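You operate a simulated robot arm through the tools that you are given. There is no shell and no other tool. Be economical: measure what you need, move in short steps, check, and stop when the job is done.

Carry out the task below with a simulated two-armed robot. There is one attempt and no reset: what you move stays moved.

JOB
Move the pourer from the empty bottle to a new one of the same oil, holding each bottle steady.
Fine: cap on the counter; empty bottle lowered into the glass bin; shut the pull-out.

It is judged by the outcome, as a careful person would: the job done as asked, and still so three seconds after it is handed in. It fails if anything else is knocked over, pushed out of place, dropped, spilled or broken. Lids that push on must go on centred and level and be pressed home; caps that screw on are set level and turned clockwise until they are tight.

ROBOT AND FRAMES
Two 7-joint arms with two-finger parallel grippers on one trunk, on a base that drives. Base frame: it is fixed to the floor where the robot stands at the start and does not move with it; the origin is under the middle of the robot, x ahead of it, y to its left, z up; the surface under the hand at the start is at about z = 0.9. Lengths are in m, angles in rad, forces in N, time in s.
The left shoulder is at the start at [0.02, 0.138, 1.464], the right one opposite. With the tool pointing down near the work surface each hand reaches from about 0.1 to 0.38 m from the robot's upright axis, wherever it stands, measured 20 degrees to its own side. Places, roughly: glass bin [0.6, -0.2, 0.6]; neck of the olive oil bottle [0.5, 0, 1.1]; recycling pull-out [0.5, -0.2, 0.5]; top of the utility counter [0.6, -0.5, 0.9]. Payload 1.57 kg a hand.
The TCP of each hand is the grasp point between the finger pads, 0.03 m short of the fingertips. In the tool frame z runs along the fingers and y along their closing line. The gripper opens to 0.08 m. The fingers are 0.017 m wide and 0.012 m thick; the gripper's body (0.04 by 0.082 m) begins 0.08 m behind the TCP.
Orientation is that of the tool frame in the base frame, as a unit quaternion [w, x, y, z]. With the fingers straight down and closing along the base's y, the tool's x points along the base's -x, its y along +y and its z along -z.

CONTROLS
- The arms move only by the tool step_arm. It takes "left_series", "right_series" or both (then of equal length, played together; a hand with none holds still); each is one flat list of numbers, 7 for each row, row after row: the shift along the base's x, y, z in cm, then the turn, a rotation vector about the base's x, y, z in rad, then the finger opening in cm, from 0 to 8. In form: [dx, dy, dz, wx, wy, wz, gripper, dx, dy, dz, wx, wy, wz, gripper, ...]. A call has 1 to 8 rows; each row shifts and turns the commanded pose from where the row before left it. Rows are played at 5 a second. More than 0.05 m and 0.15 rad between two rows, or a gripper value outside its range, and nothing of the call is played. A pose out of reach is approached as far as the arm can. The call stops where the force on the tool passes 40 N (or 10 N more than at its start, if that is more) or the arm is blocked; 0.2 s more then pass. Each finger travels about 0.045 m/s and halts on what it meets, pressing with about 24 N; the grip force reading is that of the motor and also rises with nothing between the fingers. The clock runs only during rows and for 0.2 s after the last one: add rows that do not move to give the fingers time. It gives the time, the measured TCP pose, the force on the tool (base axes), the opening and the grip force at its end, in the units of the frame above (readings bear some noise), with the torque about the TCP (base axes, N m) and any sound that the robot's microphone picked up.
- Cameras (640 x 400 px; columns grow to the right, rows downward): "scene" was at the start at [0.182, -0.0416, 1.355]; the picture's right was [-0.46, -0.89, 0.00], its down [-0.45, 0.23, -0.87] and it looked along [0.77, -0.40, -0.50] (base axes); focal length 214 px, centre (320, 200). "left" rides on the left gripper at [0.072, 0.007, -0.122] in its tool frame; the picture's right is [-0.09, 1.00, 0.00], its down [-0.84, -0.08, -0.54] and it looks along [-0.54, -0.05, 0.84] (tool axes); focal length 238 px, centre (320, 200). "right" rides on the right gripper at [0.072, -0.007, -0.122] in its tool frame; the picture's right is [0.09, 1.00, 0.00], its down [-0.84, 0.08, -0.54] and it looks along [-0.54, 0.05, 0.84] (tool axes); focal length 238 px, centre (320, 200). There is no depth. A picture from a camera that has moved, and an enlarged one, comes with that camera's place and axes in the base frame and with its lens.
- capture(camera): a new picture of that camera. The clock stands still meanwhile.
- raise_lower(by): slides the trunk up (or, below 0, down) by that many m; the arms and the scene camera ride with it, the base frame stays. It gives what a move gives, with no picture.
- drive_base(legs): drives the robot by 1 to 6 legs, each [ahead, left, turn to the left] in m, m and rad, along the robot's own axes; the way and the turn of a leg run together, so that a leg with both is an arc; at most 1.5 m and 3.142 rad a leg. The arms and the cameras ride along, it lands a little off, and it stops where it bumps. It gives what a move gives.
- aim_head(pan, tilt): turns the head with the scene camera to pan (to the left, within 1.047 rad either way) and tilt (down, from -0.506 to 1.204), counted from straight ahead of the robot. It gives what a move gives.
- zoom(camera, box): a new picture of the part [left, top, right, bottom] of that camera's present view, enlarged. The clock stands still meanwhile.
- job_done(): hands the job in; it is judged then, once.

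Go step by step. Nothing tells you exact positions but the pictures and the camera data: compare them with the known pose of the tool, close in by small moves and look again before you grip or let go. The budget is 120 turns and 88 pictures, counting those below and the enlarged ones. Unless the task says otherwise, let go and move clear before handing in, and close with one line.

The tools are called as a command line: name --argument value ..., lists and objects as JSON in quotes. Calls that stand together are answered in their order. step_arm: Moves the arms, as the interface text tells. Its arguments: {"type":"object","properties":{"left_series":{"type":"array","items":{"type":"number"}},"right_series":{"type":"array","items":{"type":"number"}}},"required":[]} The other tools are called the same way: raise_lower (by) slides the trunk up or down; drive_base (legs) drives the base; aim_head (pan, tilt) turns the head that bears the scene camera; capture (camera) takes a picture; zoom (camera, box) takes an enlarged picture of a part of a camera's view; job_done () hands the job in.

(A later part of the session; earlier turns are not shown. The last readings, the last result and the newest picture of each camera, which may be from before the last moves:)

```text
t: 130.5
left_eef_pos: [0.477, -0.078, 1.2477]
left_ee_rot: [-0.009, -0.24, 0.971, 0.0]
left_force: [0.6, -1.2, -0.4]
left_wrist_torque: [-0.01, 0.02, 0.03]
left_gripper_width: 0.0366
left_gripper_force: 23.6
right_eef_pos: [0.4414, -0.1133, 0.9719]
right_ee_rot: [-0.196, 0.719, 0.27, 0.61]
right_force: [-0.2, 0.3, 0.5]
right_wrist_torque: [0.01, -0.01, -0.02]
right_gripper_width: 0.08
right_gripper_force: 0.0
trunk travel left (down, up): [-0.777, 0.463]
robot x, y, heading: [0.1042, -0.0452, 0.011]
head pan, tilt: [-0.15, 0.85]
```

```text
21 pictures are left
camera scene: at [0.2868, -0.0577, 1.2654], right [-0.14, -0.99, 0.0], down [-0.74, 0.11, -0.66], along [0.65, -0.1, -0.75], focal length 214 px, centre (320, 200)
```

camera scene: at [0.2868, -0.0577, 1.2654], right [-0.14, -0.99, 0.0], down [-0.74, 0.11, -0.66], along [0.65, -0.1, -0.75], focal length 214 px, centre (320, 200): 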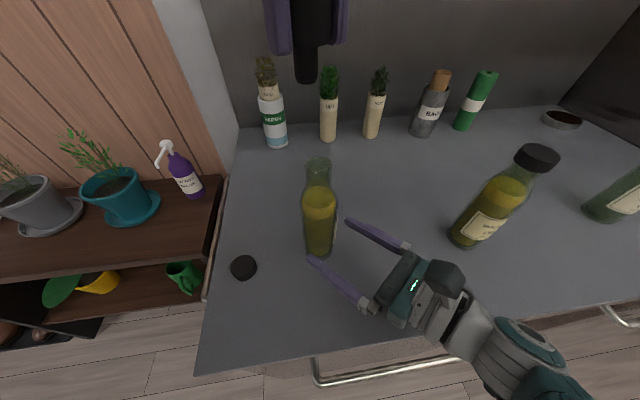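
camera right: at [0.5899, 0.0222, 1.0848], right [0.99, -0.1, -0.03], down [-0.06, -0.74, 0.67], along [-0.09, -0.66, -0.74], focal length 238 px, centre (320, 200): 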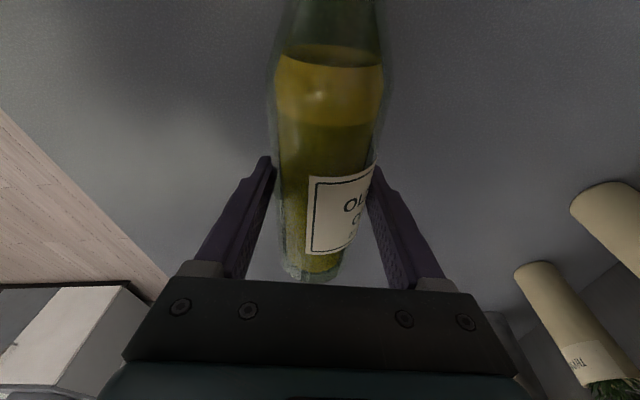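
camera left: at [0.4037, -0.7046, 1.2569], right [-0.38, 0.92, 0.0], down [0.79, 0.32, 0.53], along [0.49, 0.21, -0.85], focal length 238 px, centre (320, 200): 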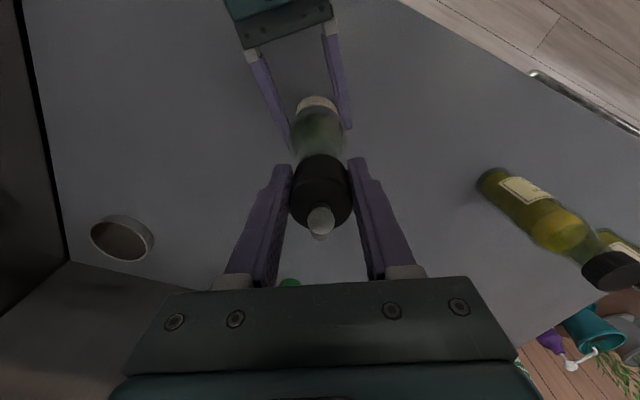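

Aligned. I advance the last 4 cm and grip.

step_arm --right_series '[1.5, 1.1, 0, 0, 0, 0, 8, 1.5, 1.2, 0, 0, 0, 0, 8, 0, 0, 0, 0, 0, 0, 4, 0, 0, 0, 0, 0, 0, 4, 0, 0, 0, 0, 0, 0, 4]'

zoom --camera "scene" --box '[240, 60, 440, 260]'

capture --camera "left"

```text
t: 131.7
left_eef_pos: [0.4761, -0.0765, 1.2492]
left_ee_rot: [-0.009, -0.239, 0.971, 0.001]
left_force: [0.8, 0.9, -0.3]
left_wrist_torque: [0.0, 0.03, -0.02]
left_gripper_width: 0.0366
left_gripper_force: 23.9
right_eef_pos: [0.4726, -0.0933, 0.9722]
right_ee_rot: [-0.196, 0.719, 0.27, 0.61]
right_force: [0.7, -1.3, 0.2]
right_wrist_torque: [0.04, -0.03, -0.09]
right_gripper_width: 0.0578
right_gripper_force: 23.9
trunk travel left (down, up): [-0.777, 0.463]
robot x, y, heading: [0.1087, -0.0439, 0.01]
head pan, tilt: [-0.15, 0.85]
```

```text
2.00 times, centred on (340, 160) of scene
camera zoom: at [0.287, -0.0578, 1.2655], right [-0.14, -0.99, 0.0], down [-0.74, 0.11, -0.66], along [0.65, -0.1, -0.75], focal length 429 px, centre (280, 280)
```

zoom: 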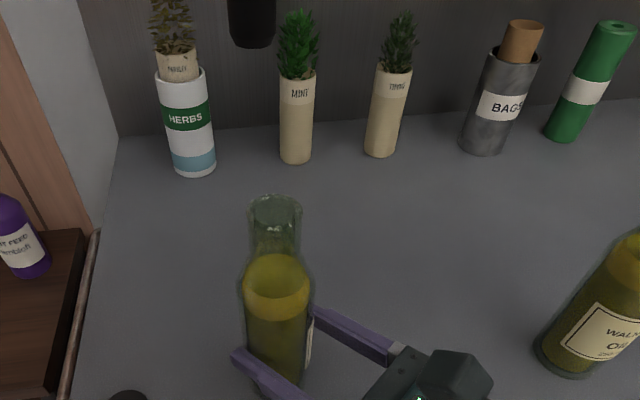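

```text
19 pictures are left
camera left: at [0.4107, -0.1047, 1.3716], right [-0.38, 0.92, 0.0], down [0.79, 0.32, 0.53], along [0.49, 0.2, -0.85], focal length 238 px, centre (320, 200)
```

left: 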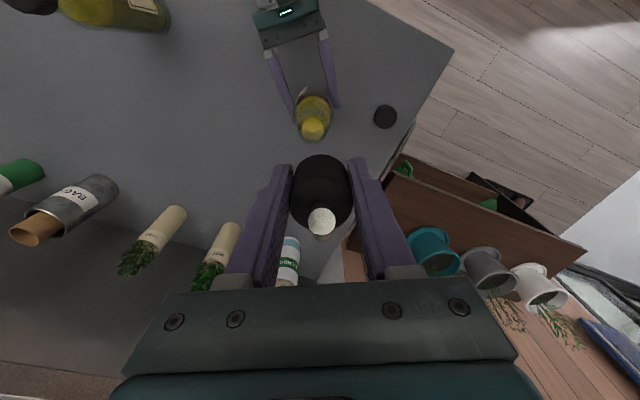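

The bottle is gripped; combining views and the same geometry as on the empty bottle, the mouth is at about (0.479, -0.084). I bring the pourer just above it and check.

step_arm --left_series '[0.3, -0.75, -2, 0, 0, 0, 2, 0, 0, -3, 0, 0, 0, 2, 0, 0, -2.2, 0, 0, 0, 2, 0, 0, 0, 0, 0, 0, 2]'

zoom --camera "scene" --box '[240, 60, 440, 260]'

```text
t: 132.7
left_eef_pos: [0.4775, -0.0847, 1.1755]
left_ee_rot: [-0.008, -0.241, 0.971, 0.001]
left_force: [-0.5, -1.1, -0.7]
left_wrist_torque: [0.0, 0.0, -0.02]
left_gripper_width: 0.0367
left_gripper_force: 24.0
right_eef_pos: [0.4715, -0.0927, 0.9723]
right_ee_rot: [-0.197, 0.719, 0.27, 0.61]
right_force: [1.1, 0.2, 2.7]
right_wrist_torque: [0.09, 0.06, -0.01]
right_gripper_width: 0.0573
right_gripper_force: 23.9
trunk travel left (down, up): [-0.777, 0.463]
robot x, y, heading: [0.1065, -0.0453, 0.006]
head pan, tilt: [-0.15, 0.85]
```

```text
2.00 times, centred on (340, 160) of scene
camera zoom: at [0.287, -0.0578, 1.2655], right [-0.14, -0.99, 0.0], down [-0.74, 0.11, -0.66], along [0.65, -0.1, -0.75], focal length 429 px, centre (280, 280)
```

zoom: 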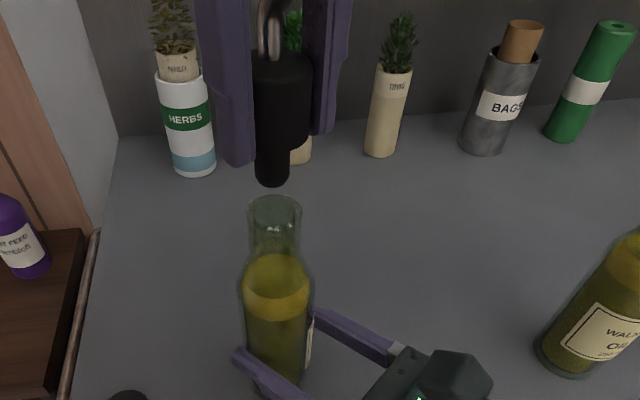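

Lateral alignment looks within 2 mm. I lower until the plug is just at the rim and check again.

step_arm --left_series '[0, -0.2, -0.8, 0, 0, 0, 2, 0, 0, -0.6, 0, 0, 0, 2, 0, 0, 0, 0, 0, 0, 2]'

zoom --camera "scene" --box '[270, 90, 370, 190]'

zoom --camera "right" --box '[200, 50, 440, 300]'

```text
t: 133.5
left_eef_pos: [0.4781, -0.0881, 1.1609]
left_ee_rot: [-0.008, -0.239, 0.971, 0.0]
left_force: [0.5, 0.5, 0.1]
left_wrist_torque: [0.01, 0.0, 0.0]
left_gripper_width: 0.0369
left_gripper_force: 23.8
right_eef_pos: [0.4713, -0.093, 0.9717]
right_ee_rot: [-0.196, 0.719, 0.27, 0.609]
right_force: [-0.4, -0.1, 5.4]
right_wrist_torque: [0.16, 0.11, 0.05]
right_gripper_width: 0.0575
right_gripper_force: 24.3
trunk travel left (down, up): [-0.777, 0.463]
robot x, y, heading: [0.111, -0.0456, 0.002]
head pan, tilt: [-0.15, 0.85]
```

```text
4.00 times, centred on (320, 140) of scene
camera zoom: at [0.287, -0.0578, 1.2655], right [-0.14, -0.99, 0.0], down [-0.74, 0.11, -0.66], along [0.65, -0.1, -0.75], focal length 858 px, centre (320, 440)
```

zoom: 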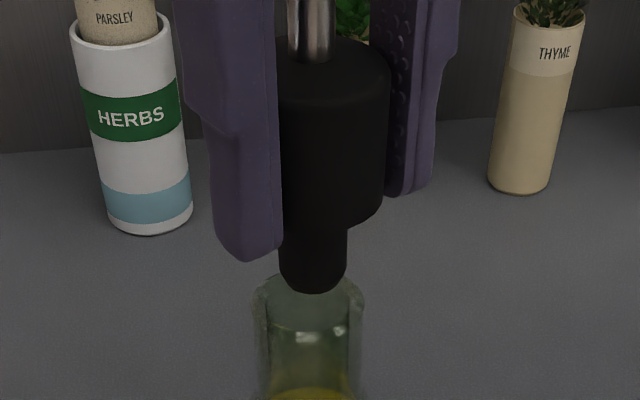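

```text
1.60 times, centred on (320, 175) of right
camera zoom: at [0.3812, -0.151, 1.0636], right [0.64, -0.76, 0.14], down [-0.46, -0.52, -0.72], along [0.62, 0.4, -0.68], focal length 381 px, centre (320, 240)
```

zoom: 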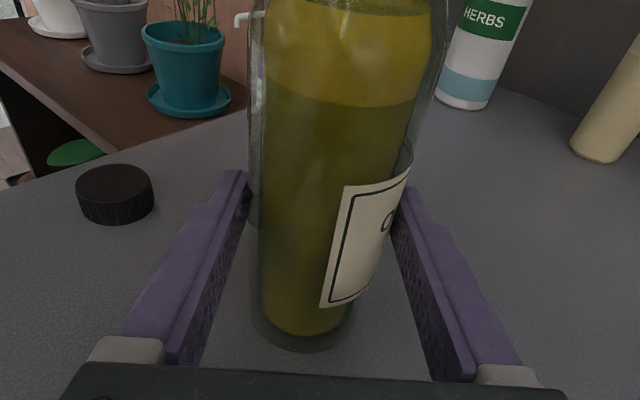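

The plug is about 1.4 mm to the right of the neck axis. I correct that and insert slowly, watching the forces.

step_arm --left_series '[0, 0.15, 0, 0, 0, 0, 2, 0, 0, -0.5, 0, 0, 0, 2, 0, 0, -0.5, 0, 0, 0, 2, 0, 0, 0, 0, 0, 0, 2]'

zoom --camera "scene" --box '[270, 90, 370, 190]'

```text
t: 134.5
left_eef_pos: [0.4792, -0.0856, 1.152]
left_ee_rot: [-0.009, -0.24, 0.971, 0.0]
left_force: [-0.7, -0.2, 0.1]
left_wrist_torque: [-0.01, 0.0, 0.01]
left_gripper_width: 0.0365
left_gripper_force: 24.2
right_eef_pos: [0.4707, -0.0922, 0.9725]
right_ee_rot: [-0.196, 0.719, 0.27, 0.61]
right_force: [-1.5, -0.6, 6.7]
right_wrist_torque: [0.25, 0.16, 0.01]
right_gripper_width: 0.0576
right_gripper_force: 24.0
trunk travel left (down, up): [-0.777, 0.463]
robot x, y, heading: [0.1074, -0.0472, 0.004]
head pan, tilt: [-0.15, 0.85]
```

```text
4.00 times, centred on (320, 140) of scene
camera zoom: at [0.287, -0.0578, 1.2655], right [-0.14, -0.99, 0.0], down [-0.74, 0.11, -0.66], along [0.65, -0.1, -0.75], focal length 858 px, centre (320, 440)
```

zoom: 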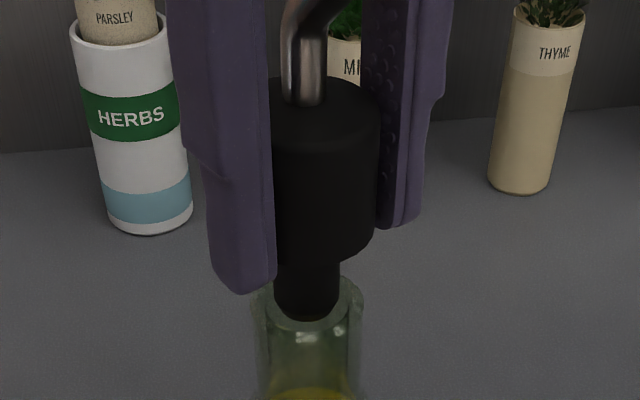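

Now centred with no contact force. I continue down slowly.

step_arm --left_series '[0, 0, -0.3, 0, 0, 0, 2, 0, 0, -0.3, 0, 0, 0, 2, 0, 0, 0, 0, 0, 0, 2]'

step_arm --left_series '[0, 0, -0.3, 0, 0, 0, 2, 0, 0, -0.3, 0, 0, 0, 2, 0, 0, 0, 0, 0, 0, 2]'

zoom --camera "scene" --box '[270, 90, 370, 190]'

```text
t: 135.3
left_eef_pos: [0.4787, -0.0857, 1.1458]
left_ee_rot: [-0.01, -0.24, 0.971, 0.001]
left_force: [0.3, -0.3, -0.4]
left_wrist_torque: [-0.01, -0.02, 0.02]
left_gripper_width: 0.0366
left_gripper_force: 23.7
right_eef_pos: [0.4709, -0.0938, 0.9719]
right_ee_rot: [-0.197, 0.719, 0.27, 0.61]
right_force: [-0.4, -0.5, 7.7]
right_wrist_torque: [0.3, 0.19, 0.06]
right_gripper_width: 0.0577
right_gripper_force: 24.3
trunk travel left (down, up): [-0.777, 0.463]
robot x, y, heading: [0.1084, -0.0447, 0.009]
head pan, tilt: [-0.15, 0.85]
```

```text
t: 136.1
left_eef_pos: [0.4788, -0.086, 1.1387]
left_ee_rot: [-0.01, -0.24, 0.971, 0.001]
left_force: [-0.9, -1.0, -0.4]
left_wrist_torque: [-0.01, 0.04, 0.02]
left_gripper_width: 0.0366
left_gripper_force: 24.3
right_eef_pos: [0.471, -0.0926, 0.9722]
right_ee_rot: [-0.197, 0.719, 0.271, 0.609]
right_force: [-1.8, -0.9, 8.2]
right_wrist_torque: [0.33, 0.21, 0.05]
right_gripper_width: 0.0576
right_gripper_force: 24.4
trunk travel left (down, up): [-0.777, 0.463]
robot x, y, heading: [0.1099, -0.043, 0.005]
head pan, tilt: [-0.15, 0.85]
```

```text
4.00 times, centred on (320, 140) of scene
camera zoom: at [0.287, -0.0577, 1.2655], right [-0.14, -0.99, 0.0], down [-0.74, 0.11, -0.66], along [0.65, -0.1, -0.75], focal length 858 px, centre (320, 440)
```

zoom: 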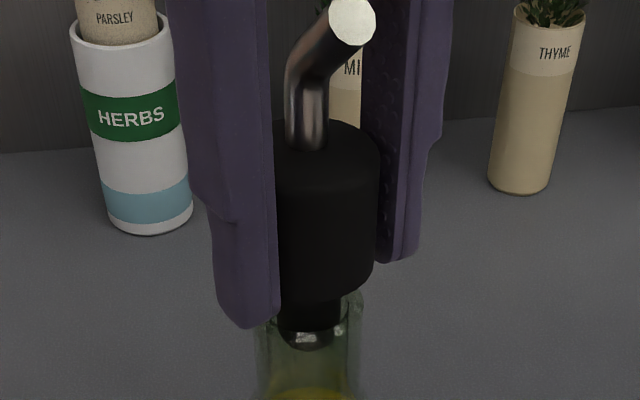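

The plug is inside the neck. I continue until seated, then press home.

step_arm --left_series '[0, 0, -0.3, 0, 0, 0, 2, 0, 0, -0.3, 0, 0, 0, 2, 0, 0, -0.3, 0, 0, 0, 2, 0, 0, 0, 0, 0, 0, 2]'

step_arm --left_series '[0, 0, -0.2, 0, 0, 0, 2, 0, 0, -0.2, 0, 0, 0, 2, 0, 0, 0, 0, 0, 0, 2]'

```text
t: 137.1
left_eef_pos: [0.4793, -0.085, 1.1311]
left_ee_rot: [-0.009, -0.24, 0.971, 0.0]
left_force: [-0.6, 0.2, -0.8]
left_wrist_torque: [0.0, 0.01, 0.0]
left_gripper_width: 0.0366
left_gripper_force: 23.9
right_eef_pos: [0.4713, -0.0927, 0.9718]
right_ee_rot: [-0.197, 0.719, 0.27, 0.61]
right_force: [-2.4, 0.0, 9.0]
right_wrist_torque: [0.37, 0.2, 0.06]
right_gripper_width: 0.0574
right_gripper_force: 23.8
trunk travel left (down, up): [-0.777, 0.463]
robot x, y, heading: [0.1066, -0.0435, 0.002]
head pan, tilt: [-0.15, 0.85]
```

```text
t: 137.9
left_eef_pos: [0.4788, -0.0852, 1.1269]
left_ee_rot: [-0.009, -0.24, 0.971, 0.0]
left_force: [0.5, 0.2, -0.5]
left_wrist_torque: [-0.02, 0.01, 0.05]
left_gripper_width: 0.0366
left_gripper_force: 23.6
right_eef_pos: [0.4701, -0.0923, 0.9715]
right_ee_rot: [-0.196, 0.719, 0.27, 0.61]
right_force: [-1.4, -0.7, 8.7]
right_wrist_torque: [0.4, 0.21, 0.06]
right_gripper_width: 0.057
right_gripper_force: 23.9
trunk travel left (down, up): [-0.777, 0.463]
robot x, y, heading: [0.1057, -0.0488, 0.003]
head pan, tilt: [-0.15, 0.85]
```

step_arm --left_series '[0, 0, -0.2, 0, 0, 0, 2, 0, 0, -0.2, 0, 0, 0, 2, 0, 0, 0, 0, 0, 0, 2]'

zoom --camera "scene" --box '[270, 90, 370, 190]'

```text
t: 138.7
left_eef_pos: [0.4807, -0.0866, 1.1256]
left_ee_rot: [-0.008, -0.239, 0.971, 0.0]
left_force: [-3.3, 1.3, 29.1]
left_wrist_torque: [-0.15, -0.01, 0.08]
left_gripper_width: 0.0368
left_gripper_force: 23.6
right_eef_pos: [0.4714, -0.0926, 0.9703]
right_ee_rot: [-0.197, 0.719, 0.27, 0.609]
right_force: [-1.5, -0.6, -0.4]
right_wrist_torque: [1.13, 0.46, -0.02]
right_gripper_width: 0.0575
right_gripper_force: 24.2
trunk travel left (down, up): [-0.777, 0.463]
robot x, y, heading: [0.1092, -0.0486, 0.007]
head pan, tilt: [-0.15, 0.85]
```

```text
4.00 times, centred on (320, 140) of scene
camera zoom: at [0.2877, -0.0577, 1.2659], right [-0.14, -0.99, 0.0], down [-0.74, 0.11, -0.66], along [0.65, -0.1, -0.75], focal length 858 px, centre (320, 440)
```

zoom: 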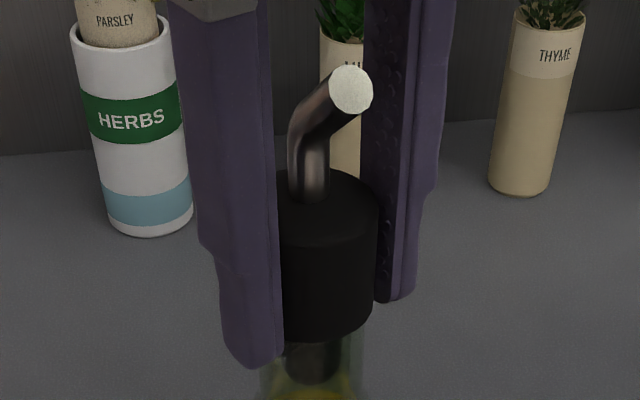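

Seated at the same height as on the old bottle, with 29 N of press. I give one more small push, then release and lift the left hand straight off.

step_arm --left_series '[0, 0, -0.1, 0, 0, 0, 2, 0, 0, 0, 0, 0, 0, 2]'

step_arm --left_series '[0, 0, 0.15, 0, 0, 0, 2, 0, 0, 0.1, 0, 0, 0, 4.5, 0, 0, 0, 0, 0, 0, 7, 0, 0, 0, 0, 0, 0, 8, 0, 0, 0, 0, 0, 0, 8, 0, 0, 4, 0, 0, 0, 8, 0, 0, 4, 0, 0, 0, 8, 0, 0, 4, 0, 0, 0, 8]'

capture --camera "scene"

```text
t: 139.3
left_eef_pos: [0.4821, -0.0873, 1.123]
left_ee_rot: [-0.007, -0.239, 0.971, -0.001]
left_force: [-1.8, -1.6, 38.9]
left_wrist_torque: [0.05, -0.22, -0.01]
left_gripper_width: 0.0368
left_gripper_force: 24.6
right_eef_pos: [0.4713, -0.0932, 0.9717]
right_ee_rot: [-0.196, 0.719, 0.27, 0.609]
right_force: [-3.6, -0.6, -0.9]
right_wrist_torque: [0.62, 0.51, 0.04]
right_gripper_width: 0.0576
right_gripper_force: 23.7
trunk travel left (down, up): [-0.777, 0.463]
robot x, y, heading: [0.1066, -0.0475, 0.007]
head pan, tilt: [-0.15, 0.85]
```

```text
t: 141.1
left_eef_pos: [0.478, -0.0849, 1.2447]
left_ee_rot: [-0.009, -0.24, 0.971, 0.001]
left_force: [-0.6, 0.1, 0.1]
left_wrist_torque: [0.0, 0.0, -0.01]
left_gripper_width: 0.0799
left_gripper_force: 0.0
right_eef_pos: [0.4711, -0.093, 0.9715]
right_ee_rot: [-0.196, 0.719, 0.27, 0.609]
right_force: [-1.4, -1.0, 2.4]
right_wrist_torque: [0.07, 0.1, 0.02]
right_gripper_width: 0.0575
right_gripper_force: 24.7
trunk travel left (down, up): [-0.777, 0.463]
robot x, y, heading: [0.1063, -0.0464, 0.003]
head pan, tilt: [-0.15, 0.85]
```

```text
12 pictures are left
camera scene: at [0.2868, -0.0578, 1.2654], right [-0.14, -0.99, 0.0], down [-0.74, 0.11, -0.66], along [0.65, -0.1, -0.75], focal length 214 px, centre (320, 200)
```

scene: 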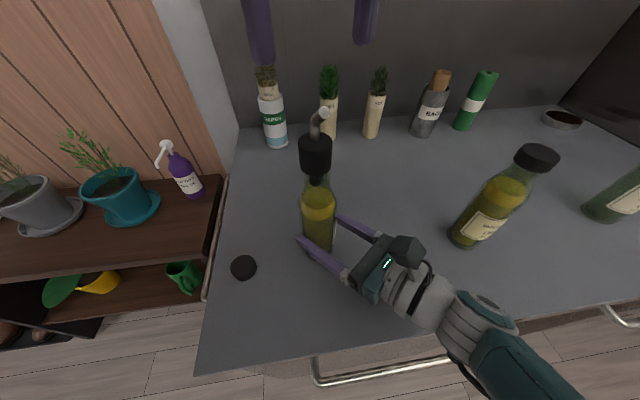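

The pourer is seated level and home, and the new bottle is steady. I release it, withdraw, drive back and across toward the empty bottle, and re-aim the right hand downward in free space.

step_arm --right_series '[0, 0, 0, 0, 0, 0, 6.6, 0, 0, 0, 0, 0, 0, 8, 0, 0, 0, 0, 0, 0, 8, -2.15, -1.75, 0.3, 0, 0, 0, 8, -2.15, -1.75, 0.3, 0, 0, 0, 8, -2.15, -1.75, 0.3, 0, 0, 0, 8, -2.15, -1.75, 0.3, 0, 0, 0, 8]'

drive_base --legs '[[-0.3, 0, 0], [0, -0.55, 0]]'

step_arm --right_series '[0.5, -1.2, 3, -0.0889, 0.1105, 0, 8, 0.5, -1.2, 3, -0.0889, 0.1105, 0, 8, 0.5, -1.2, 3, -0.0889, 0.1105, 0, 8, 0.5, -1.2, 3, -0.0889, 0.1105, 0, 8, 0.5, -1.2, 3, -0.0889, 0.1105, 0, 8, 0.5, -1.2, 3, -0.0889, 0.1105, 0, 8, 0.5, -1.2, 3, -0.0889, 0.1105, 0, 8, 0.5, -1.2, 3, -0.0889, 0.1105, 0, 8]'

step_arm --right_series '[0, 0, 0, -0.0889, 0.1105, 0, 8, 0, 0, 0, -0.0889, 0.1105, 0, 8, 0, 0, 0, 0, 0, 0, 8]'

```text
t: 142.7
left_eef_pos: [0.4786, -0.0848, 1.2455]
left_ee_rot: [-0.009, -0.24, 0.971, -0.001]
left_force: [-0.9, 0.4, 0.3]
left_wrist_torque: [-0.03, 0.02, 0.01]
left_gripper_width: 0.0801
left_gripper_force: 0.0
right_eef_pos: [0.3837, -0.1628, 0.9822]
right_ee_rot: [-0.197, 0.719, 0.27, 0.609]
right_force: [0.4, 0.8, 0.5]
right_wrist_torque: [-0.03, 0.01, 0.0]
right_gripper_width: 0.0802
right_gripper_force: 0.0
trunk travel left (down, up): [-0.777, 0.463]
robot x, y, heading: [0.1086, -0.0456, 0.006]
head pan, tilt: [-0.15, 0.85]
```

```text
t: 147.5
left_eef_pos: [0.1815, -0.6362, 1.2448]
left_ee_rot: [-0.009, -0.238, 0.971, 0.0]
left_force: [-1.1, -0.6, -0.2]
left_wrist_torque: [0.03, 0.01, -0.01]
left_gripper_width: 0.0801
left_gripper_force: 0.1
right_eef_pos: [0.0869, -0.7123, 0.9829]
right_ee_rot: [-0.195, 0.72, 0.269, 0.609]
right_force: [0.4, -0.1, 0.7]
right_wrist_torque: [0.0, -0.01, 0.0]
right_gripper_width: 0.08
right_gripper_force: 0.1
trunk travel left (down, up): [-0.777, 0.463]
robot x, y, heading: [-0.1875, -0.5925, 0.002]
head pan, tilt: [-0.15, 0.85]
```

```text
t: 149.3
left_eef_pos: [0.1814, -0.6353, 1.2447]
left_ee_rot: [-0.008, -0.238, 0.971, 0.001]
left_force: [-0.3, 0.3, -0.5]
left_wrist_torque: [-0.01, -0.01, 0.01]
left_gripper_width: 0.0801
left_gripper_force: 0.0
right_eef_pos: [0.1487, -0.8405, 1.188]
right_ee_rot: [-0.035, 0.928, 0.35, 0.121]
right_force: [-0.1, -0.2, -0.1]
right_wrist_torque: [-0.05, -0.05, -0.02]
right_gripper_width: 0.08
right_gripper_force: 0.0
right hand out of reach, approached as far as the arm can: row 7, 8
trunk travel left (down, up): [-0.777, 0.463]
robot x, y, heading: [-0.1916, -0.5949, 0.001]
head pan, tilt: [-0.15, 0.85]
```

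```text
t: 150.1
left_eef_pos: [0.1812, -0.6357, 1.2447]
left_ee_rot: [-0.008, -0.237, 0.971, 0.0]
left_force: [0.2, -0.2, 0.2]
left_wrist_torque: [0.03, -0.01, 0.02]
left_gripper_width: 0.0801
left_gripper_force: 0.0
right_eef_pos: [0.1661, -0.861, 1.1754]
right_ee_rot: [0.01, 0.935, 0.354, -0.012]
right_force: [-0.5, 0.0, 0.2]
right_wrist_torque: [-0.01, -0.01, -0.01]
right_gripper_width: 0.0802
right_gripper_force: 0.0
right hand out of reach, approached as far as the arm can: row 1, 2
trunk travel left (down, up): [-0.777, 0.463]
robot x, y, heading: [-0.1909, -0.596, -0.003]
head pan, tilt: [-0.15, 0.85]
```

The right hand points straight down. I nudge it into its comfortable reach, drive so that it comes above the empty bottle's neck, and look.

step_arm --right_series '[1, -1.3, -2, 0, 0, 0, 8, 1, -1.3, -2, 0, 0, 0, 8, 0.7, -1.2, -0.8, 0, 0, 0, 8, 0, 0, 0, 0, 0, 0, 8]'

drive_base --legs '[[0, 0.163, 0], [0.295, 0, 0]]'

capture --camera "right"

```text
t: 151.1
left_eef_pos: [0.1808, -0.6352, 1.2441]
left_ee_rot: [-0.009, -0.237, 0.971, 0.001]
left_force: [-0.3, 0.0, 0.2]
left_wrist_torque: [0.01, -0.01, 0.02]
left_gripper_width: 0.0799
left_gripper_force: 0.1
right_eef_pos: [0.1924, -0.8973, 1.1279]
right_ee_rot: [0.009, 0.935, 0.353, -0.011]
right_force: [0.1, -0.4, -0.3]
right_wrist_torque: [0.02, 0.0, -0.01]
right_gripper_width: 0.0799
right_gripper_force: 0.1
trunk travel left (down, up): [-0.777, 0.463]
robot x, y, heading: [-0.1911, -0.5921, -0.001]
head pan, tilt: [-0.15, 0.85]
```

```text
t: 154.1
left_eef_pos: [0.4762, -0.4729, 1.2441]
left_ee_rot: [-0.009, -0.236, 0.972, 0.001]
left_force: [-0.4, -0.1, -0.2]
left_wrist_torque: [-0.01, -0.01, 0.02]
left_gripper_width: 0.0802
left_gripper_force: 0.1
right_eef_pos: [0.4865, -0.7372, 1.1276]
right_ee_rot: [0.01, 0.936, 0.353, -0.012]
right_force: [0.6, 0.6, 0.3]
right_wrist_torque: [0.02, 0.0, 0.01]
right_gripper_width: 0.0803
right_gripper_force: 0.1
trunk travel left (down, up): [-0.777, 0.463]
robot x, y, heading: [0.1036, -0.4291, -0.002]
head pan, tilt: [-0.15, 0.85]
```

```text
11 pictures are left
camera right: at [0.5391, -0.6805, 1.2465], right [0.73, -0.69, 0.01], down [-0.57, -0.6, 0.57], along [-0.39, -0.42, -0.82], focal length 238 px, centre (320, 200)
```

right: 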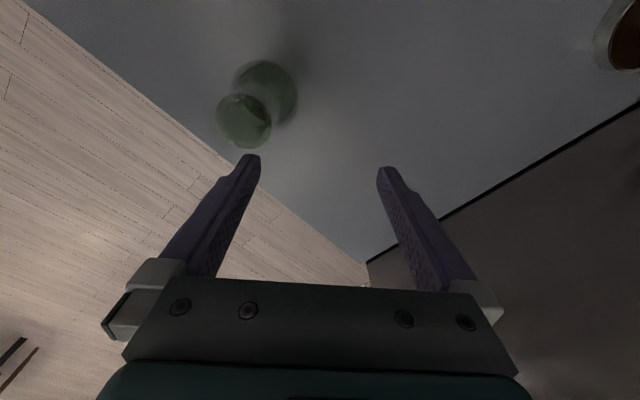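

No contact, but the hand is low and 6 cm off. I raise it, move over the mouth at about (0.477, -0.680) and check.

step_arm --right_series '[0, 0, 3, 0, 0, 0, 8, 0, 0, 2.2, 0, 0, 0, 8, -0.5, 2, 0, 0, 0, 0, 8, -0.5, 2, 0, 0, 0, 0, 8, 0, 1.7, 0, 0, 0, 0, 8, 0, 0, 0, 0, 0, 0, 8]'

capture --camera "right"

```text
t: 155.5
left_eef_pos: [0.4755, -0.4746, 1.2442]
left_ee_rot: [-0.01, -0.236, 0.972, 0.001]
left_force: [-0.3, -0.1, 0.2]
left_wrist_torque: [0.02, -0.01, -0.02]
left_gripper_width: 0.08
left_gripper_force: 0.0
right_eef_pos: [0.4791, -0.6797, 1.1778]
right_ee_rot: [0.009, 0.936, 0.352, -0.011]
right_force: [0.0, -0.1, 0.4]
right_wrist_torque: [0.01, -0.04, -0.01]
right_gripper_width: 0.08
right_gripper_force: 0.2
trunk travel left (down, up): [-0.777, 0.463]
robot x, y, heading: [0.1049, -0.4321, 0.004]
head pan, tilt: [-0.15, 0.85]
```

```text
10 pictures are left
camera right: at [0.5307, -0.6246, 1.2977], right [0.73, -0.69, 0.01], down [-0.57, -0.6, 0.57], along [-0.39, -0.42, -0.82], focal length 238 px, centre (320, 200)
```

right: 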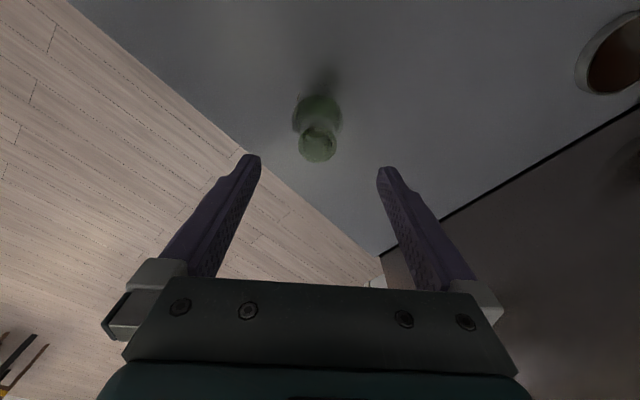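

The mouth is centred under the fingers. I descend, grip the neck and lift.

step_arm --right_series '[-0.1, 0, -3, 0, 0, 0, 8, 0, 0, -3, 0, 0, 0, 8, 0, 0, -2.4, 0, 0, 0, 8, 0, 0, 0, 0, 0, 0, 1, 0, 0, 0, 0, 0, 0, 1, 0, 0, 0, 0, 0, 0, 1, 0, 0, 0, 0, 0, 0, 1, 0, 0, 0, 0, 0, 0, 1]'

step_arm --right_series '[0, 0, 1, 0, 0, 0, 1, 0, 0, 2, 0, 0, 0, 1, 0, 0, 2, 0, 0, 0, 1, 0, 0, 0, 0, 0, 0, 1]'

```text
t: 157.3
left_eef_pos: [0.476, -0.4746, 1.245]
left_ee_rot: [-0.009, -0.237, 0.971, 0.001]
left_force: [-0.4, 0.4, -0.5]
left_wrist_torque: [0.01, -0.01, 0.02]
left_gripper_width: 0.08
left_gripper_force: 0.0
right_eef_pos: [0.477, -0.6806, 1.0951]
right_ee_rot: [0.009, 0.936, 0.352, -0.013]
right_force: [-0.6, 0.1, 1.1]
right_wrist_torque: [0.01, 0.02, 0.04]
right_gripper_width: 0.0352
right_gripper_force: 23.8
trunk travel left (down, up): [-0.777, 0.463]
robot x, y, heading: [0.1073, -0.4342, -0.003]
head pan, tilt: [-0.15, 0.85]
```

```text
t: 158.3
left_eef_pos: [0.4768, -0.4735, 1.2452]
left_ee_rot: [-0.009, -0.238, 0.971, 0.001]
left_force: [-0.1, -0.1, -0.6]
left_wrist_torque: [0.02, 0.03, -0.08]
left_gripper_width: 0.08
left_gripper_force: 0.1
right_eef_pos: [0.4754, -0.6803, 1.1457]
right_ee_rot: [0.008, 0.936, 0.353, -0.013]
right_force: [-0.2, -0.7, -1.6]
right_wrist_torque: [0.01, 0.04, -0.04]
right_gripper_width: 0.0345
right_gripper_force: 24.0
trunk travel left (down, up): [-0.777, 0.463]
robot x, y, heading: [0.1051, -0.4346, -0.002]
head pan, tilt: [-0.15, 0.85]
```

The empty bottle is held by its neck. I back away, line up in front of the pull-out, and turn the left hand to point forward with fingers closing vertically for the handle bar.

drive_base --legs '[[-0.3, 0, 0], [0, 0.235, 0]]'

step_arm --left_series '[0, 2, -1, 0, 0, -0.14, 8, 0, 2, -1, 0, 0, -0.14, 8, 0, 2, -1, 0, 0, -0.14, 8, 0, 2, -1, 0, 0, -0.14, 8, 0, 2, -1, 0, 0, -0.14, 8, 0, 2, -1, 0, 0, -0.14, 8, 0, 2, -1, 0, 0, -0.14, 8, 0, 2, -1, 0, 0, -0.14, 8]'

step_arm --left_series '[0, 0, 0, 0, 0, -0.131, 8, 0, 0, 0, 0, 0, -0.131, 8, 0, 0, 0, 0, 0, -0.131, 8, 0, 0, 0, 0, 0, -0.131, 8, 0, 0, 0, 0, 0, -0.131, 8, 0, 0, 0, 0, 0, -0.131, 8, 0, 0, 0, 0, 0, -0.131, 8]'

step_arm --left_series '[0.5, 0, -1, 0, -0.142, 0, 8, 0.5, 0, -1, 0, -0.142, 0, 8, 0.5, 0, -1, 0, -0.142, 0, 8, 0.5, 0, -1, 0, -0.142, 0, 8, 0.5, 0, -1, 0, -0.142, 0, 8, 0.5, 0, -1, 0, -0.142, 0, 8, 0.5, 0, -1, 0, -0.142, 0, 8, 0.5, 0, -1, 0, -0.142, 0, 8]'

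```text
t: 161.7
left_eef_pos: [0.176, -0.2396, 1.2444]
left_ee_rot: [-0.009, -0.236, 0.972, 0.001]
left_force: [0.3, 0.1, 0.4]
left_wrist_torque: [0.0, 0.02, 0.01]
left_gripper_width: 0.08
left_gripper_force: 0.0
right_eef_pos: [0.1768, -0.4462, 1.1458]
right_ee_rot: [0.01, 0.936, 0.352, -0.012]
right_force: [-0.4, -0.4, -1.3]
right_wrist_torque: [0.04, -0.03, 0.0]
right_gripper_width: 0.0345
right_gripper_force: 24.0
trunk travel left (down, up): [-0.777, 0.463]
robot x, y, heading: [-0.1955, -0.1943, -0.006]
head pan, tilt: [-0.15, 0.85]
```

```text
t: 163.5
left_eef_pos: [0.1786, -0.0776, 1.1636]
left_ee_rot: [-0.008, 0.318, 0.948, 0.005]
left_force: [-0.4, -0.6, -0.6]
left_wrist_torque: [0.01, -0.01, -0.02]
left_gripper_width: 0.0797
left_gripper_force: 0.1
right_eef_pos: [0.1773, -0.4466, 1.1453]
right_ee_rot: [0.009, 0.936, 0.352, -0.012]
right_force: [-0.7, -0.8, -1.3]
right_wrist_torque: [-0.03, -0.03, -0.02]
right_gripper_width: 0.0344
right_gripper_force: 24.2
trunk travel left (down, up): [-0.777, 0.463]
robot x, y, heading: [-0.1934, -0.195, -0.004]
head pan, tilt: [-0.15, 0.85]
```

```text
t: 165.1
left_eef_pos: [0.1761, -0.0781, 1.1648]
left_ee_rot: [-0.005, 0.705, 0.709, 0.008]
left_force: [0.5, 0.1, 0.8]
left_wrist_torque: [0.0, -0.01, -0.01]
left_gripper_width: 0.0801
left_gripper_force: 0.1
right_eef_pos: [0.176, -0.4461, 1.1455]
right_ee_rot: [0.009, 0.936, 0.352, -0.012]
right_force: [0.9, -0.5, -0.7]
right_wrist_torque: [-0.01, 0.05, -0.01]
right_gripper_width: 0.0342
right_gripper_force: 24.1
trunk travel left (down, up): [-0.777, 0.463]
robot x, y, heading: [-0.1931, -0.1954, -0.007]
head pan, tilt: [-0.15, 0.85]
```

```text
t: 166.9
left_eef_pos: [0.2173, -0.0792, 1.0844]
left_ee_rot: [0.38, 0.589, 0.6, 0.385]
left_force: [-1.2, -0.4, -0.1]
left_wrist_torque: [-0.03, -0.01, 0.04]
left_gripper_width: 0.0803
left_gripper_force: 0.1
right_eef_pos: [0.1759, -0.4448, 1.1451]
right_ee_rot: [0.01, 0.936, 0.352, -0.012]
right_force: [-0.3, 0.3, -2.4]
right_wrist_torque: [-0.02, -0.05, -0.01]
right_gripper_width: 0.0338
right_gripper_force: 24.4
trunk travel left (down, up): [-0.777, 0.463]
robot x, y, heading: [-0.1941, -0.1951, -0.004]
head pan, tilt: [-0.15, 0.85]
```

Nearly level. I finish levelling, lower the trunk to handle height, and look at the handle from the front.

step_arm --left_series '[0, 0, 0, 0, -0.142, 0, 8, 0, 0, 0, 0, -0.142, 0, 8, 0, 0, 0, 0, -0.142, 0, 8, 0, 0, 0, 0, 0, 0, 8]'

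raise_lower --by -0.25

aim_head --pan 0.0 --tilt 0.5

capture --camera "scene"

```text
t: 167.9
left_eef_pos: [0.2167, -0.0791, 1.0839]
left_ee_rot: [0.497, 0.494, 0.507, 0.502]
left_force: [-0.2, 0.4, -0.2]
left_wrist_torque: [-0.03, 0.01, -0.01]
left_gripper_width: 0.08
left_gripper_force: 0.2
right_eef_pos: [0.1772, -0.4445, 1.146]
right_ee_rot: [0.01, 0.936, 0.352, -0.012]
right_force: [0.1, 0.1, -2.5]
right_wrist_torque: [0.0, 0.0, -0.02]
right_gripper_width: 0.0339
right_gripper_force: 23.8
trunk travel left (down, up): [-0.777, 0.463]
robot x, y, heading: [-0.196, -0.1988, -0.007]
head pan, tilt: [-0.15, 0.85]
```

```text
t: 170.5
left_eef_pos: [0.2173, -0.0791, 0.8344]
left_ee_rot: [0.498, 0.494, 0.506, 0.502]
left_force: [0.8, 0.7, -1.0]
left_wrist_torque: [-0.01, 0.01, 0.0]
left_gripper_width: 0.0798
left_gripper_force: 0.1
right_eef_pos: [0.1768, -0.4452, 0.8955]
right_ee_rot: [0.01, 0.936, 0.352, -0.012]
right_force: [0.3, -0.2, -1.6]
right_wrist_torque: [-0.01, 0.02, 0.02]
right_gripper_width: 0.034
right_gripper_force: 23.8
trunk travel left (down, up): [-0.527, 0.713]
robot x, y, heading: [-0.1948, -0.1984, -0.002]
head pan, tilt: [-0.15, 0.85]
```

```text
t: 171.3
left_eef_pos: [0.217, -0.0787, 0.8343]
left_ee_rot: [0.497, 0.493, 0.507, 0.502]
left_force: [-0.4, -0.3, 0.0]
left_wrist_torque: [-0.03, -0.02, 0.0]
left_gripper_width: 0.0801
left_gripper_force: 0.0
right_eef_pos: [0.1759, -0.4452, 0.896]
right_ee_rot: [0.009, 0.936, 0.352, -0.012]
right_force: [0.5, -0.1, -1.6]
right_wrist_torque: [-0.01, 0.01, 0.01]
right_gripper_width: 0.0339
right_gripper_force: 24.1
trunk travel left (down, up): [-0.527, 0.713]
robot x, y, heading: [-0.1972, -0.1988, -0.004]
head pan, tilt: [0.0, 0.499]
```

```text
9 pictures are left
camera scene: at [-0.001, -0.1983, 1.0453], right [0.0, -1.0, 0.0], down [-0.48, 0.0, -0.88], along [0.88, 0.0, -0.48], focal length 214 px, centre (320, 200)
```

scene: 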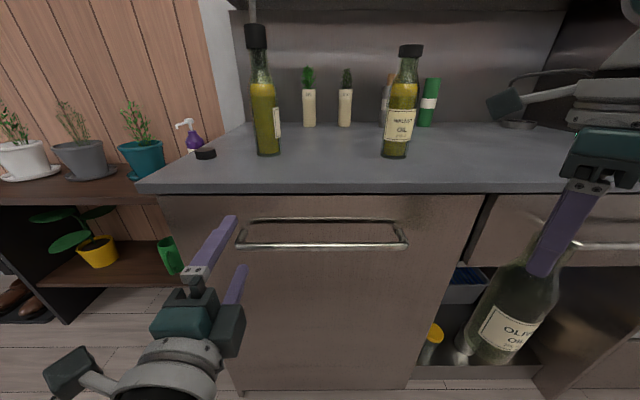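

A very clear view: the handle bar is at about x 0.287, z 0.805, y -0.05 to -0.35. I align the left hand at y -0.13, advance, and grip the bar.

step_arm --left_series '[0, -2.5, -1.5, 0, 0, 0, 7, 0, -2.5, -1.4, 0, 0, 0, 7, 2, 0, 0, 0, 0, 0, 7, 2, 0, 0, 0, 0, 0, 7, 1.7, 0, 0, 0, 0, 0, 7, 0, 0, 0, 0, 0, 0, 7]'

zoom --camera "scene" --box '[160, 180, 440, 355]'

```text
t: 172.7
left_eef_pos: [0.2741, -0.1282, 0.8055]
left_ee_rot: [0.497, 0.494, 0.507, 0.502]
left_force: [0.4, -0.5, -0.3]
left_wrist_torque: [0.0, -0.02, -0.01]
left_gripper_width: 0.0699
left_gripper_force: 0.0
right_eef_pos: [0.1758, -0.4449, 0.8951]
right_ee_rot: [0.01, 0.936, 0.352, -0.012]
right_force: [-0.2, -0.1, -1.9]
right_wrist_torque: [-0.02, -0.01, 0.02]
right_gripper_width: 0.0338
right_gripper_force: 24.0
trunk travel left (down, up): [-0.527, 0.713]
robot x, y, heading: [-0.1944, -0.1993, -0.005]
head pan, tilt: [0.0, 0.499]
```

```text
2.29 times, centred on (300, 268) of scene
camera zoom: at [-0.0011, -0.1982, 1.0453], right [0.0, -1.0, 0.0], down [-0.48, 0.0, -0.88], along [0.88, 0.0, -0.48], focal length 490 px, centre (366, 46)
```

zoom: 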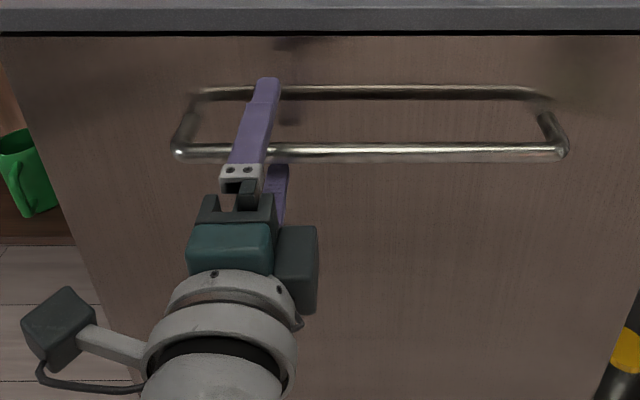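

The bar is between the fingers. I close and pull by driving backward.

step_arm --left_series '[0, 0, 0, 0, 0, 0, 0, 0, 0, 0, 0, 0, 0, 0, 0, 0, 0, 0, 0, 0, 0, 0, 0, 0, 0, 0, 0, 0, 0, 0, 0, 0, 0, 0, 0, 0, 0, 0, 0, 0, 0, 0]'

drive_base --legs '[[-0.2, 0, 0]]'

drive_base --legs '[[-0.15, 0, 0]]'

capture --camera "scene"

```text
t: 173.8
left_eef_pos: [0.2653, -0.1281, 0.7903]
left_ee_rot: [0.488, 0.507, 0.515, 0.491]
left_force: [4.1, -2.1, -34.7]
left_wrist_torque: [0.16, 0.6, -0.5]
left_gripper_width: 0.0158
left_gripper_force: 23.6
right_eef_pos: [0.1736, -0.4459, 0.8941]
right_ee_rot: [0.01, 0.936, 0.352, -0.013]
right_force: [-0.2, 0.8, -2.0]
right_wrist_torque: [0.02, 0.0, -0.01]
right_gripper_width: 0.0339
right_gripper_force: 23.6
trunk travel left (down, up): [-0.527, 0.713]
robot x, y, heading: [-0.1931, -0.2013, -0.003]
head pan, tilt: [0.0, 0.499]
stopped in row 5 (left hand): the force on the tool passed its limit at 43 N (the readings are from after the stop); the commanded pose is now the measured one
```

```text
t: 174.5
left_eef_pos: [0.2631, -0.1284, 0.7909]
left_ee_rot: [0.488, 0.506, 0.515, 0.49]
left_force: [-4.8, -1.4, 2.2]
left_wrist_torque: [0.15, 0.07, 0.61]
left_gripper_width: 0.0157
left_gripper_force: 31.1
right_eef_pos: [0.1711, -0.4461, 0.8939]
right_ee_rot: [0.01, 0.936, 0.351, -0.014]
right_force: [0.1, 0.4, -1.3]
right_wrist_torque: [0.02, 0.01, -0.01]
right_gripper_width: 0.0338
right_gripper_force: 23.8
trunk travel left (down, up): [-0.527, 0.713]
robot x, y, heading: [-0.1993, -0.1979, -0.004]
head pan, tilt: [0.0, 0.499]
stopped in leg 1: the force on the tool passed its limit at 50 N (the readings are from after the stop); the commanded pose is now the measured one
```

```text
t: 175.9
left_eef_pos: [0.1166, -0.1287, 0.791]
left_ee_rot: [0.488, 0.508, 0.515, 0.489]
left_force: [-2.5, -2.8, -1.3]
left_wrist_torque: [0.26, 0.07, -0.21]
left_gripper_width: 0.0157
left_gripper_force: 31.6
right_eef_pos: [0.0245, -0.4458, 0.8948]
right_ee_rot: [0.01, 0.936, 0.352, -0.011]
right_force: [0.4, 0.4, -2.0]
right_wrist_torque: [-0.01, -0.03, 0.01]
right_gripper_width: 0.0339
right_gripper_force: 24.0
trunk travel left (down, up): [-0.527, 0.713]
robot x, y, heading: [-0.3444, -0.1971, -0.003]
head pan, tilt: [0.0, 0.499]
```

```text
7 pictures are left
camera scene: at [-0.1525, -0.1984, 1.0453], right [0.0, -1.0, 0.0], down [-0.48, 0.0, -0.88], along [0.88, 0.0, -0.48], focal length 214 px, centre (320, 200)
```

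scene: 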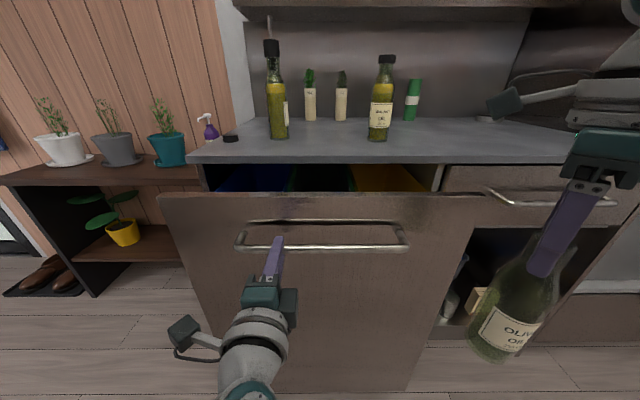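

It's opening: blue, green and yellow bins are appearing. I pull further.

drive_base --legs '[[-0.14, 0, 0]]'

drive_base --legs '[[-0.1, 0, 0]]'

```text
t: 177.2
left_eef_pos: [-0.0245, -0.1301, 0.7914]
left_ee_rot: [0.488, 0.506, 0.515, 0.49]
left_force: [-1.3, -4.8, -2.7]
left_wrist_torque: [0.29, 0.08, -0.36]
left_gripper_width: 0.0155
left_gripper_force: 31.8
right_eef_pos: [-0.1157, -0.4453, 0.8953]
right_ee_rot: [0.01, 0.936, 0.352, -0.012]
right_force: [-0.5, -0.7, -2.1]
right_wrist_torque: [0.04, 0.02, 0.01]
right_gripper_width: 0.0337
right_gripper_force: 23.6
trunk travel left (down, up): [-0.527, 0.713]
robot x, y, heading: [-0.4851, -0.1978, -0.005]
head pan, tilt: [0.0, 0.499]
```

```text
t: 178.4
left_eef_pos: [-0.1245, -0.1294, 0.7907]
left_ee_rot: [0.489, 0.508, 0.514, 0.489]
left_force: [-1.6, -4.6, -2.7]
left_wrist_torque: [0.28, 0.08, -0.38]
left_gripper_width: 0.016
left_gripper_force: 31.2
right_eef_pos: [-0.2161, -0.4458, 0.8958]
right_ee_rot: [0.01, 0.936, 0.352, -0.011]
right_force: [-0.2, -0.2, -1.9]
right_wrist_torque: [0.02, 0.0, 0.01]
right_gripper_width: 0.0339
right_gripper_force: 23.7
trunk travel left (down, up): [-0.527, 0.713]
robot x, y, heading: [-0.584, -0.1978, -0.005]
head pan, tilt: [0.0, 0.499]
```

It is open about 39 cm. I release the handle, back off, raise the trunk, and look into the bins.

step_arm --left_series '[0, 0, 0, 0, 0, 0, 5, 0, 0, 0, 0, 0, 0, 7, 0, 0, 0, 0, 0, 0, 7, -3, 0, 0, 0, 0, 0, 7, -3, 0, 0, 0, 0, 0, 7, -2, 0, 0, 0, 0, 0, 7]'

raise_lower --by 0.36

aim_head --pan 0.0 --tilt 0.9

capture --camera "scene"

```text
t: 179.8
left_eef_pos: [-0.2039, -0.127, 0.7908]
left_ee_rot: [0.488, 0.508, 0.514, 0.489]
left_force: [0.1, 0.0, 0.2]
left_wrist_torque: [0.0, -0.01, -0.02]
left_gripper_width: 0.0698
left_gripper_force: 0.1
right_eef_pos: [-0.216, -0.4449, 0.8954]
right_ee_rot: [0.01, 0.936, 0.352, -0.011]
right_force: [0.2, -0.1, -2.2]
right_wrist_torque: [0.0, -0.03, 0.0]
right_gripper_width: 0.0335
right_gripper_force: 24.0
trunk travel left (down, up): [-0.527, 0.713]
robot x, y, heading: [-0.5861, -0.1947, -0.002]
head pan, tilt: [0.0, 0.499]
```

```text
t: 183.3
left_eef_pos: [-0.2024, -0.1275, 1.1523]
left_ee_rot: [0.489, 0.508, 0.514, 0.488]
left_force: [0.4, 0.4, -1.0]
left_wrist_torque: [-0.03, -0.01, -0.01]
left_gripper_width: 0.07
left_gripper_force: 0.0
right_eef_pos: [-0.2159, -0.4443, 1.2554]
right_ee_rot: [0.011, 0.936, 0.352, -0.011]
right_force: [-1.3, 0.0, -2.0]
right_wrist_torque: [0.03, 0.01, -0.01]
right_gripper_width: 0.0337
right_gripper_force: 24.2
trunk travel left (down, up): [-0.887, 0.353]
robot x, y, heading: [-0.5846, -0.1921, -0.003]
head pan, tilt: [0.0, 0.499]
```

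```text
t: 184.2
left_eef_pos: [-0.2039, -0.1278, 1.1513]
left_ee_rot: [0.489, 0.507, 0.514, 0.49]
left_force: [0.1, -0.5, 0.7]
left_wrist_torque: [-0.01, -0.01, 0.02]
left_gripper_width: 0.07
left_gripper_force: 0.0
right_eef_pos: [-0.2146, -0.4436, 1.256]
right_ee_rot: [0.01, 0.936, 0.352, -0.011]
right_force: [0.3, -0.2, -2.3]
right_wrist_torque: [0.02, 0.01, 0.04]
right_gripper_width: 0.034
right_gripper_force: 23.9
trunk travel left (down, up): [-0.887, 0.353]
robot x, y, heading: [-0.5886, -0.1944, -0.005]
head pan, tilt: [0.0, 0.901]
```

```text
6 pictures are left
camera scene: at [-0.4086, -0.1967, 1.3715], right [0.0, -1.0, 0.0], down [-0.78, 0.0, -0.62], along [0.62, 0.0, -0.78], focal length 214 px, centre (320, 200)
```

scene: 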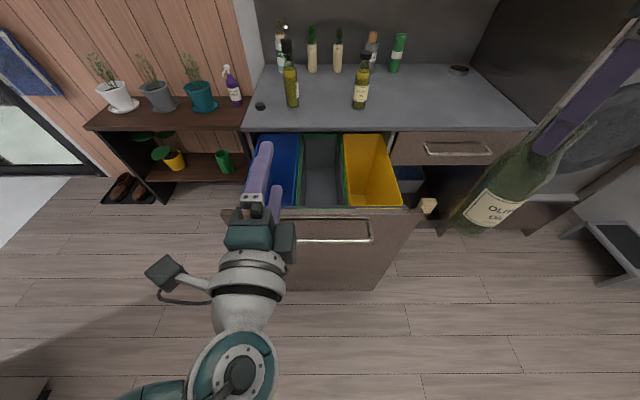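

Three bins sit side by side: blue, green and yellow; the middle green one matches the glass bin at y ≈ -0.2. I zoom in to confirm.

zoom --camera "scene" --box '[240, 120, 410, 226]'

```text
3.76 times, centred on (325, 173) of scene
camera zoom: at [-0.4086, -0.1967, 1.3715], right [0.0, -1.0, 0.0], down [-0.78, 0.0, -0.62], along [0.62, 0.0, -0.78], focal length 807 px, centre (301, 302)
```

zoom: 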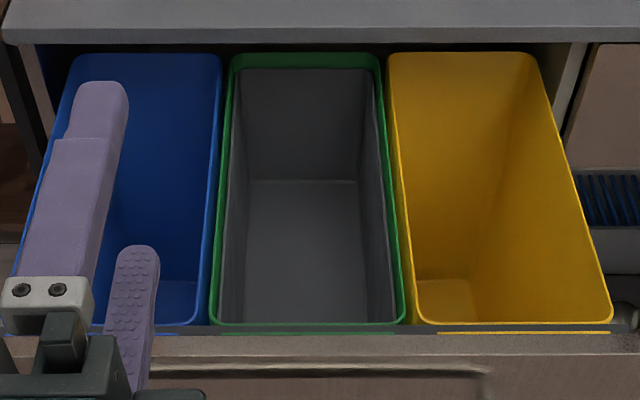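

The green, grey-lined bin is the glass bin, centred at y ≈ -0.20 with its opening from x ≈ 0 to 0.35. I move the left hand aside, drive so the bottle hangs over the bin, and check before lowering.

step_arm --left_series '[-1, 3, 0, 0, 0, 0, 7, -1, 3, 0, 0, 0, 0, 7, 0, 2, 0, 0, 0, 0, 7]'

drive_base --legs '[[0, 0.24, 0], [0.3, 0, 0]]'

aim_head --pan -0.4 --tilt 1.1

capture --camera "scene"

```text
t: 184.9
left_eef_pos: [-0.2238, -0.0481, 1.1516]
left_ee_rot: [0.488, 0.507, 0.514, 0.49]
left_force: [-0.9, 0.2, -0.5]
left_wrist_torque: [-0.03, 0.0, 0.0]
left_gripper_width: 0.0702
left_gripper_force: 0.1
right_eef_pos: [-0.2159, -0.4433, 1.2556]
right_ee_rot: [0.009, 0.936, 0.352, -0.011]
right_force: [-0.3, -0.4, -2.3]
right_wrist_torque: [0.03, -0.01, 0.0]
right_gripper_width: 0.034
right_gripper_force: 24.3
trunk travel left (down, up): [-0.887, 0.353]
robot x, y, heading: [-0.5875, -0.1937, -0.012]
head pan, tilt: [0.0, 0.901]
```

```text
t: 188.4
left_eef_pos: [0.0772, 0.1883, 1.1512]
left_ee_rot: [0.488, 0.507, 0.514, 0.49]
left_force: [0.4, 0.0, 0.1]
left_wrist_torque: [0.0, -0.02, 0.0]
left_gripper_width: 0.0703
left_gripper_force: 0.0
right_eef_pos: [0.0868, -0.2077, 1.2555]
right_ee_rot: [0.009, 0.936, 0.353, -0.012]
right_force: [0.1, 0.4, -1.9]
right_wrist_torque: [-0.01, 0.01, 0.01]
right_gripper_width: 0.0336
right_gripper_force: 24.2
trunk travel left (down, up): [-0.887, 0.353]
robot x, y, heading: [-0.286, 0.0372, 0.001]
head pan, tilt: [0.0, 0.901]
```

```text
t: 189.2
left_eef_pos: [0.0764, 0.188, 1.1511]
left_ee_rot: [0.488, 0.507, 0.515, 0.49]
left_force: [-0.9, 0.1, 1.4]
left_wrist_torque: [-0.02, -0.03, -0.01]
left_gripper_width: 0.07
left_gripper_force: 0.2
right_eef_pos: [0.087, -0.2073, 1.2552]
right_ee_rot: [0.011, 0.936, 0.353, -0.011]
right_force: [-0.4, -0.6, -1.3]
right_wrist_torque: [0.01, 0.03, 0.02]
right_gripper_width: 0.0338
right_gripper_force: 24.0
trunk travel left (down, up): [-0.887, 0.353]
robot x, y, heading: [-0.2841, 0.0433, -0.0]
head pan, tilt: [-0.4, 1.1]
```

```text
4 pictures are left
camera scene: at [-0.125, 0.0154, 1.3577], right [-0.39, -0.92, 0.0], down [-0.82, 0.35, -0.45], along [0.42, -0.18, -0.89], focal length 214 px, centre (320, 200)
```

scene: 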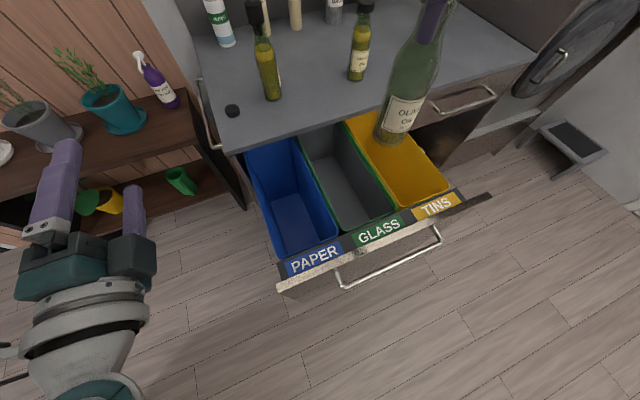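

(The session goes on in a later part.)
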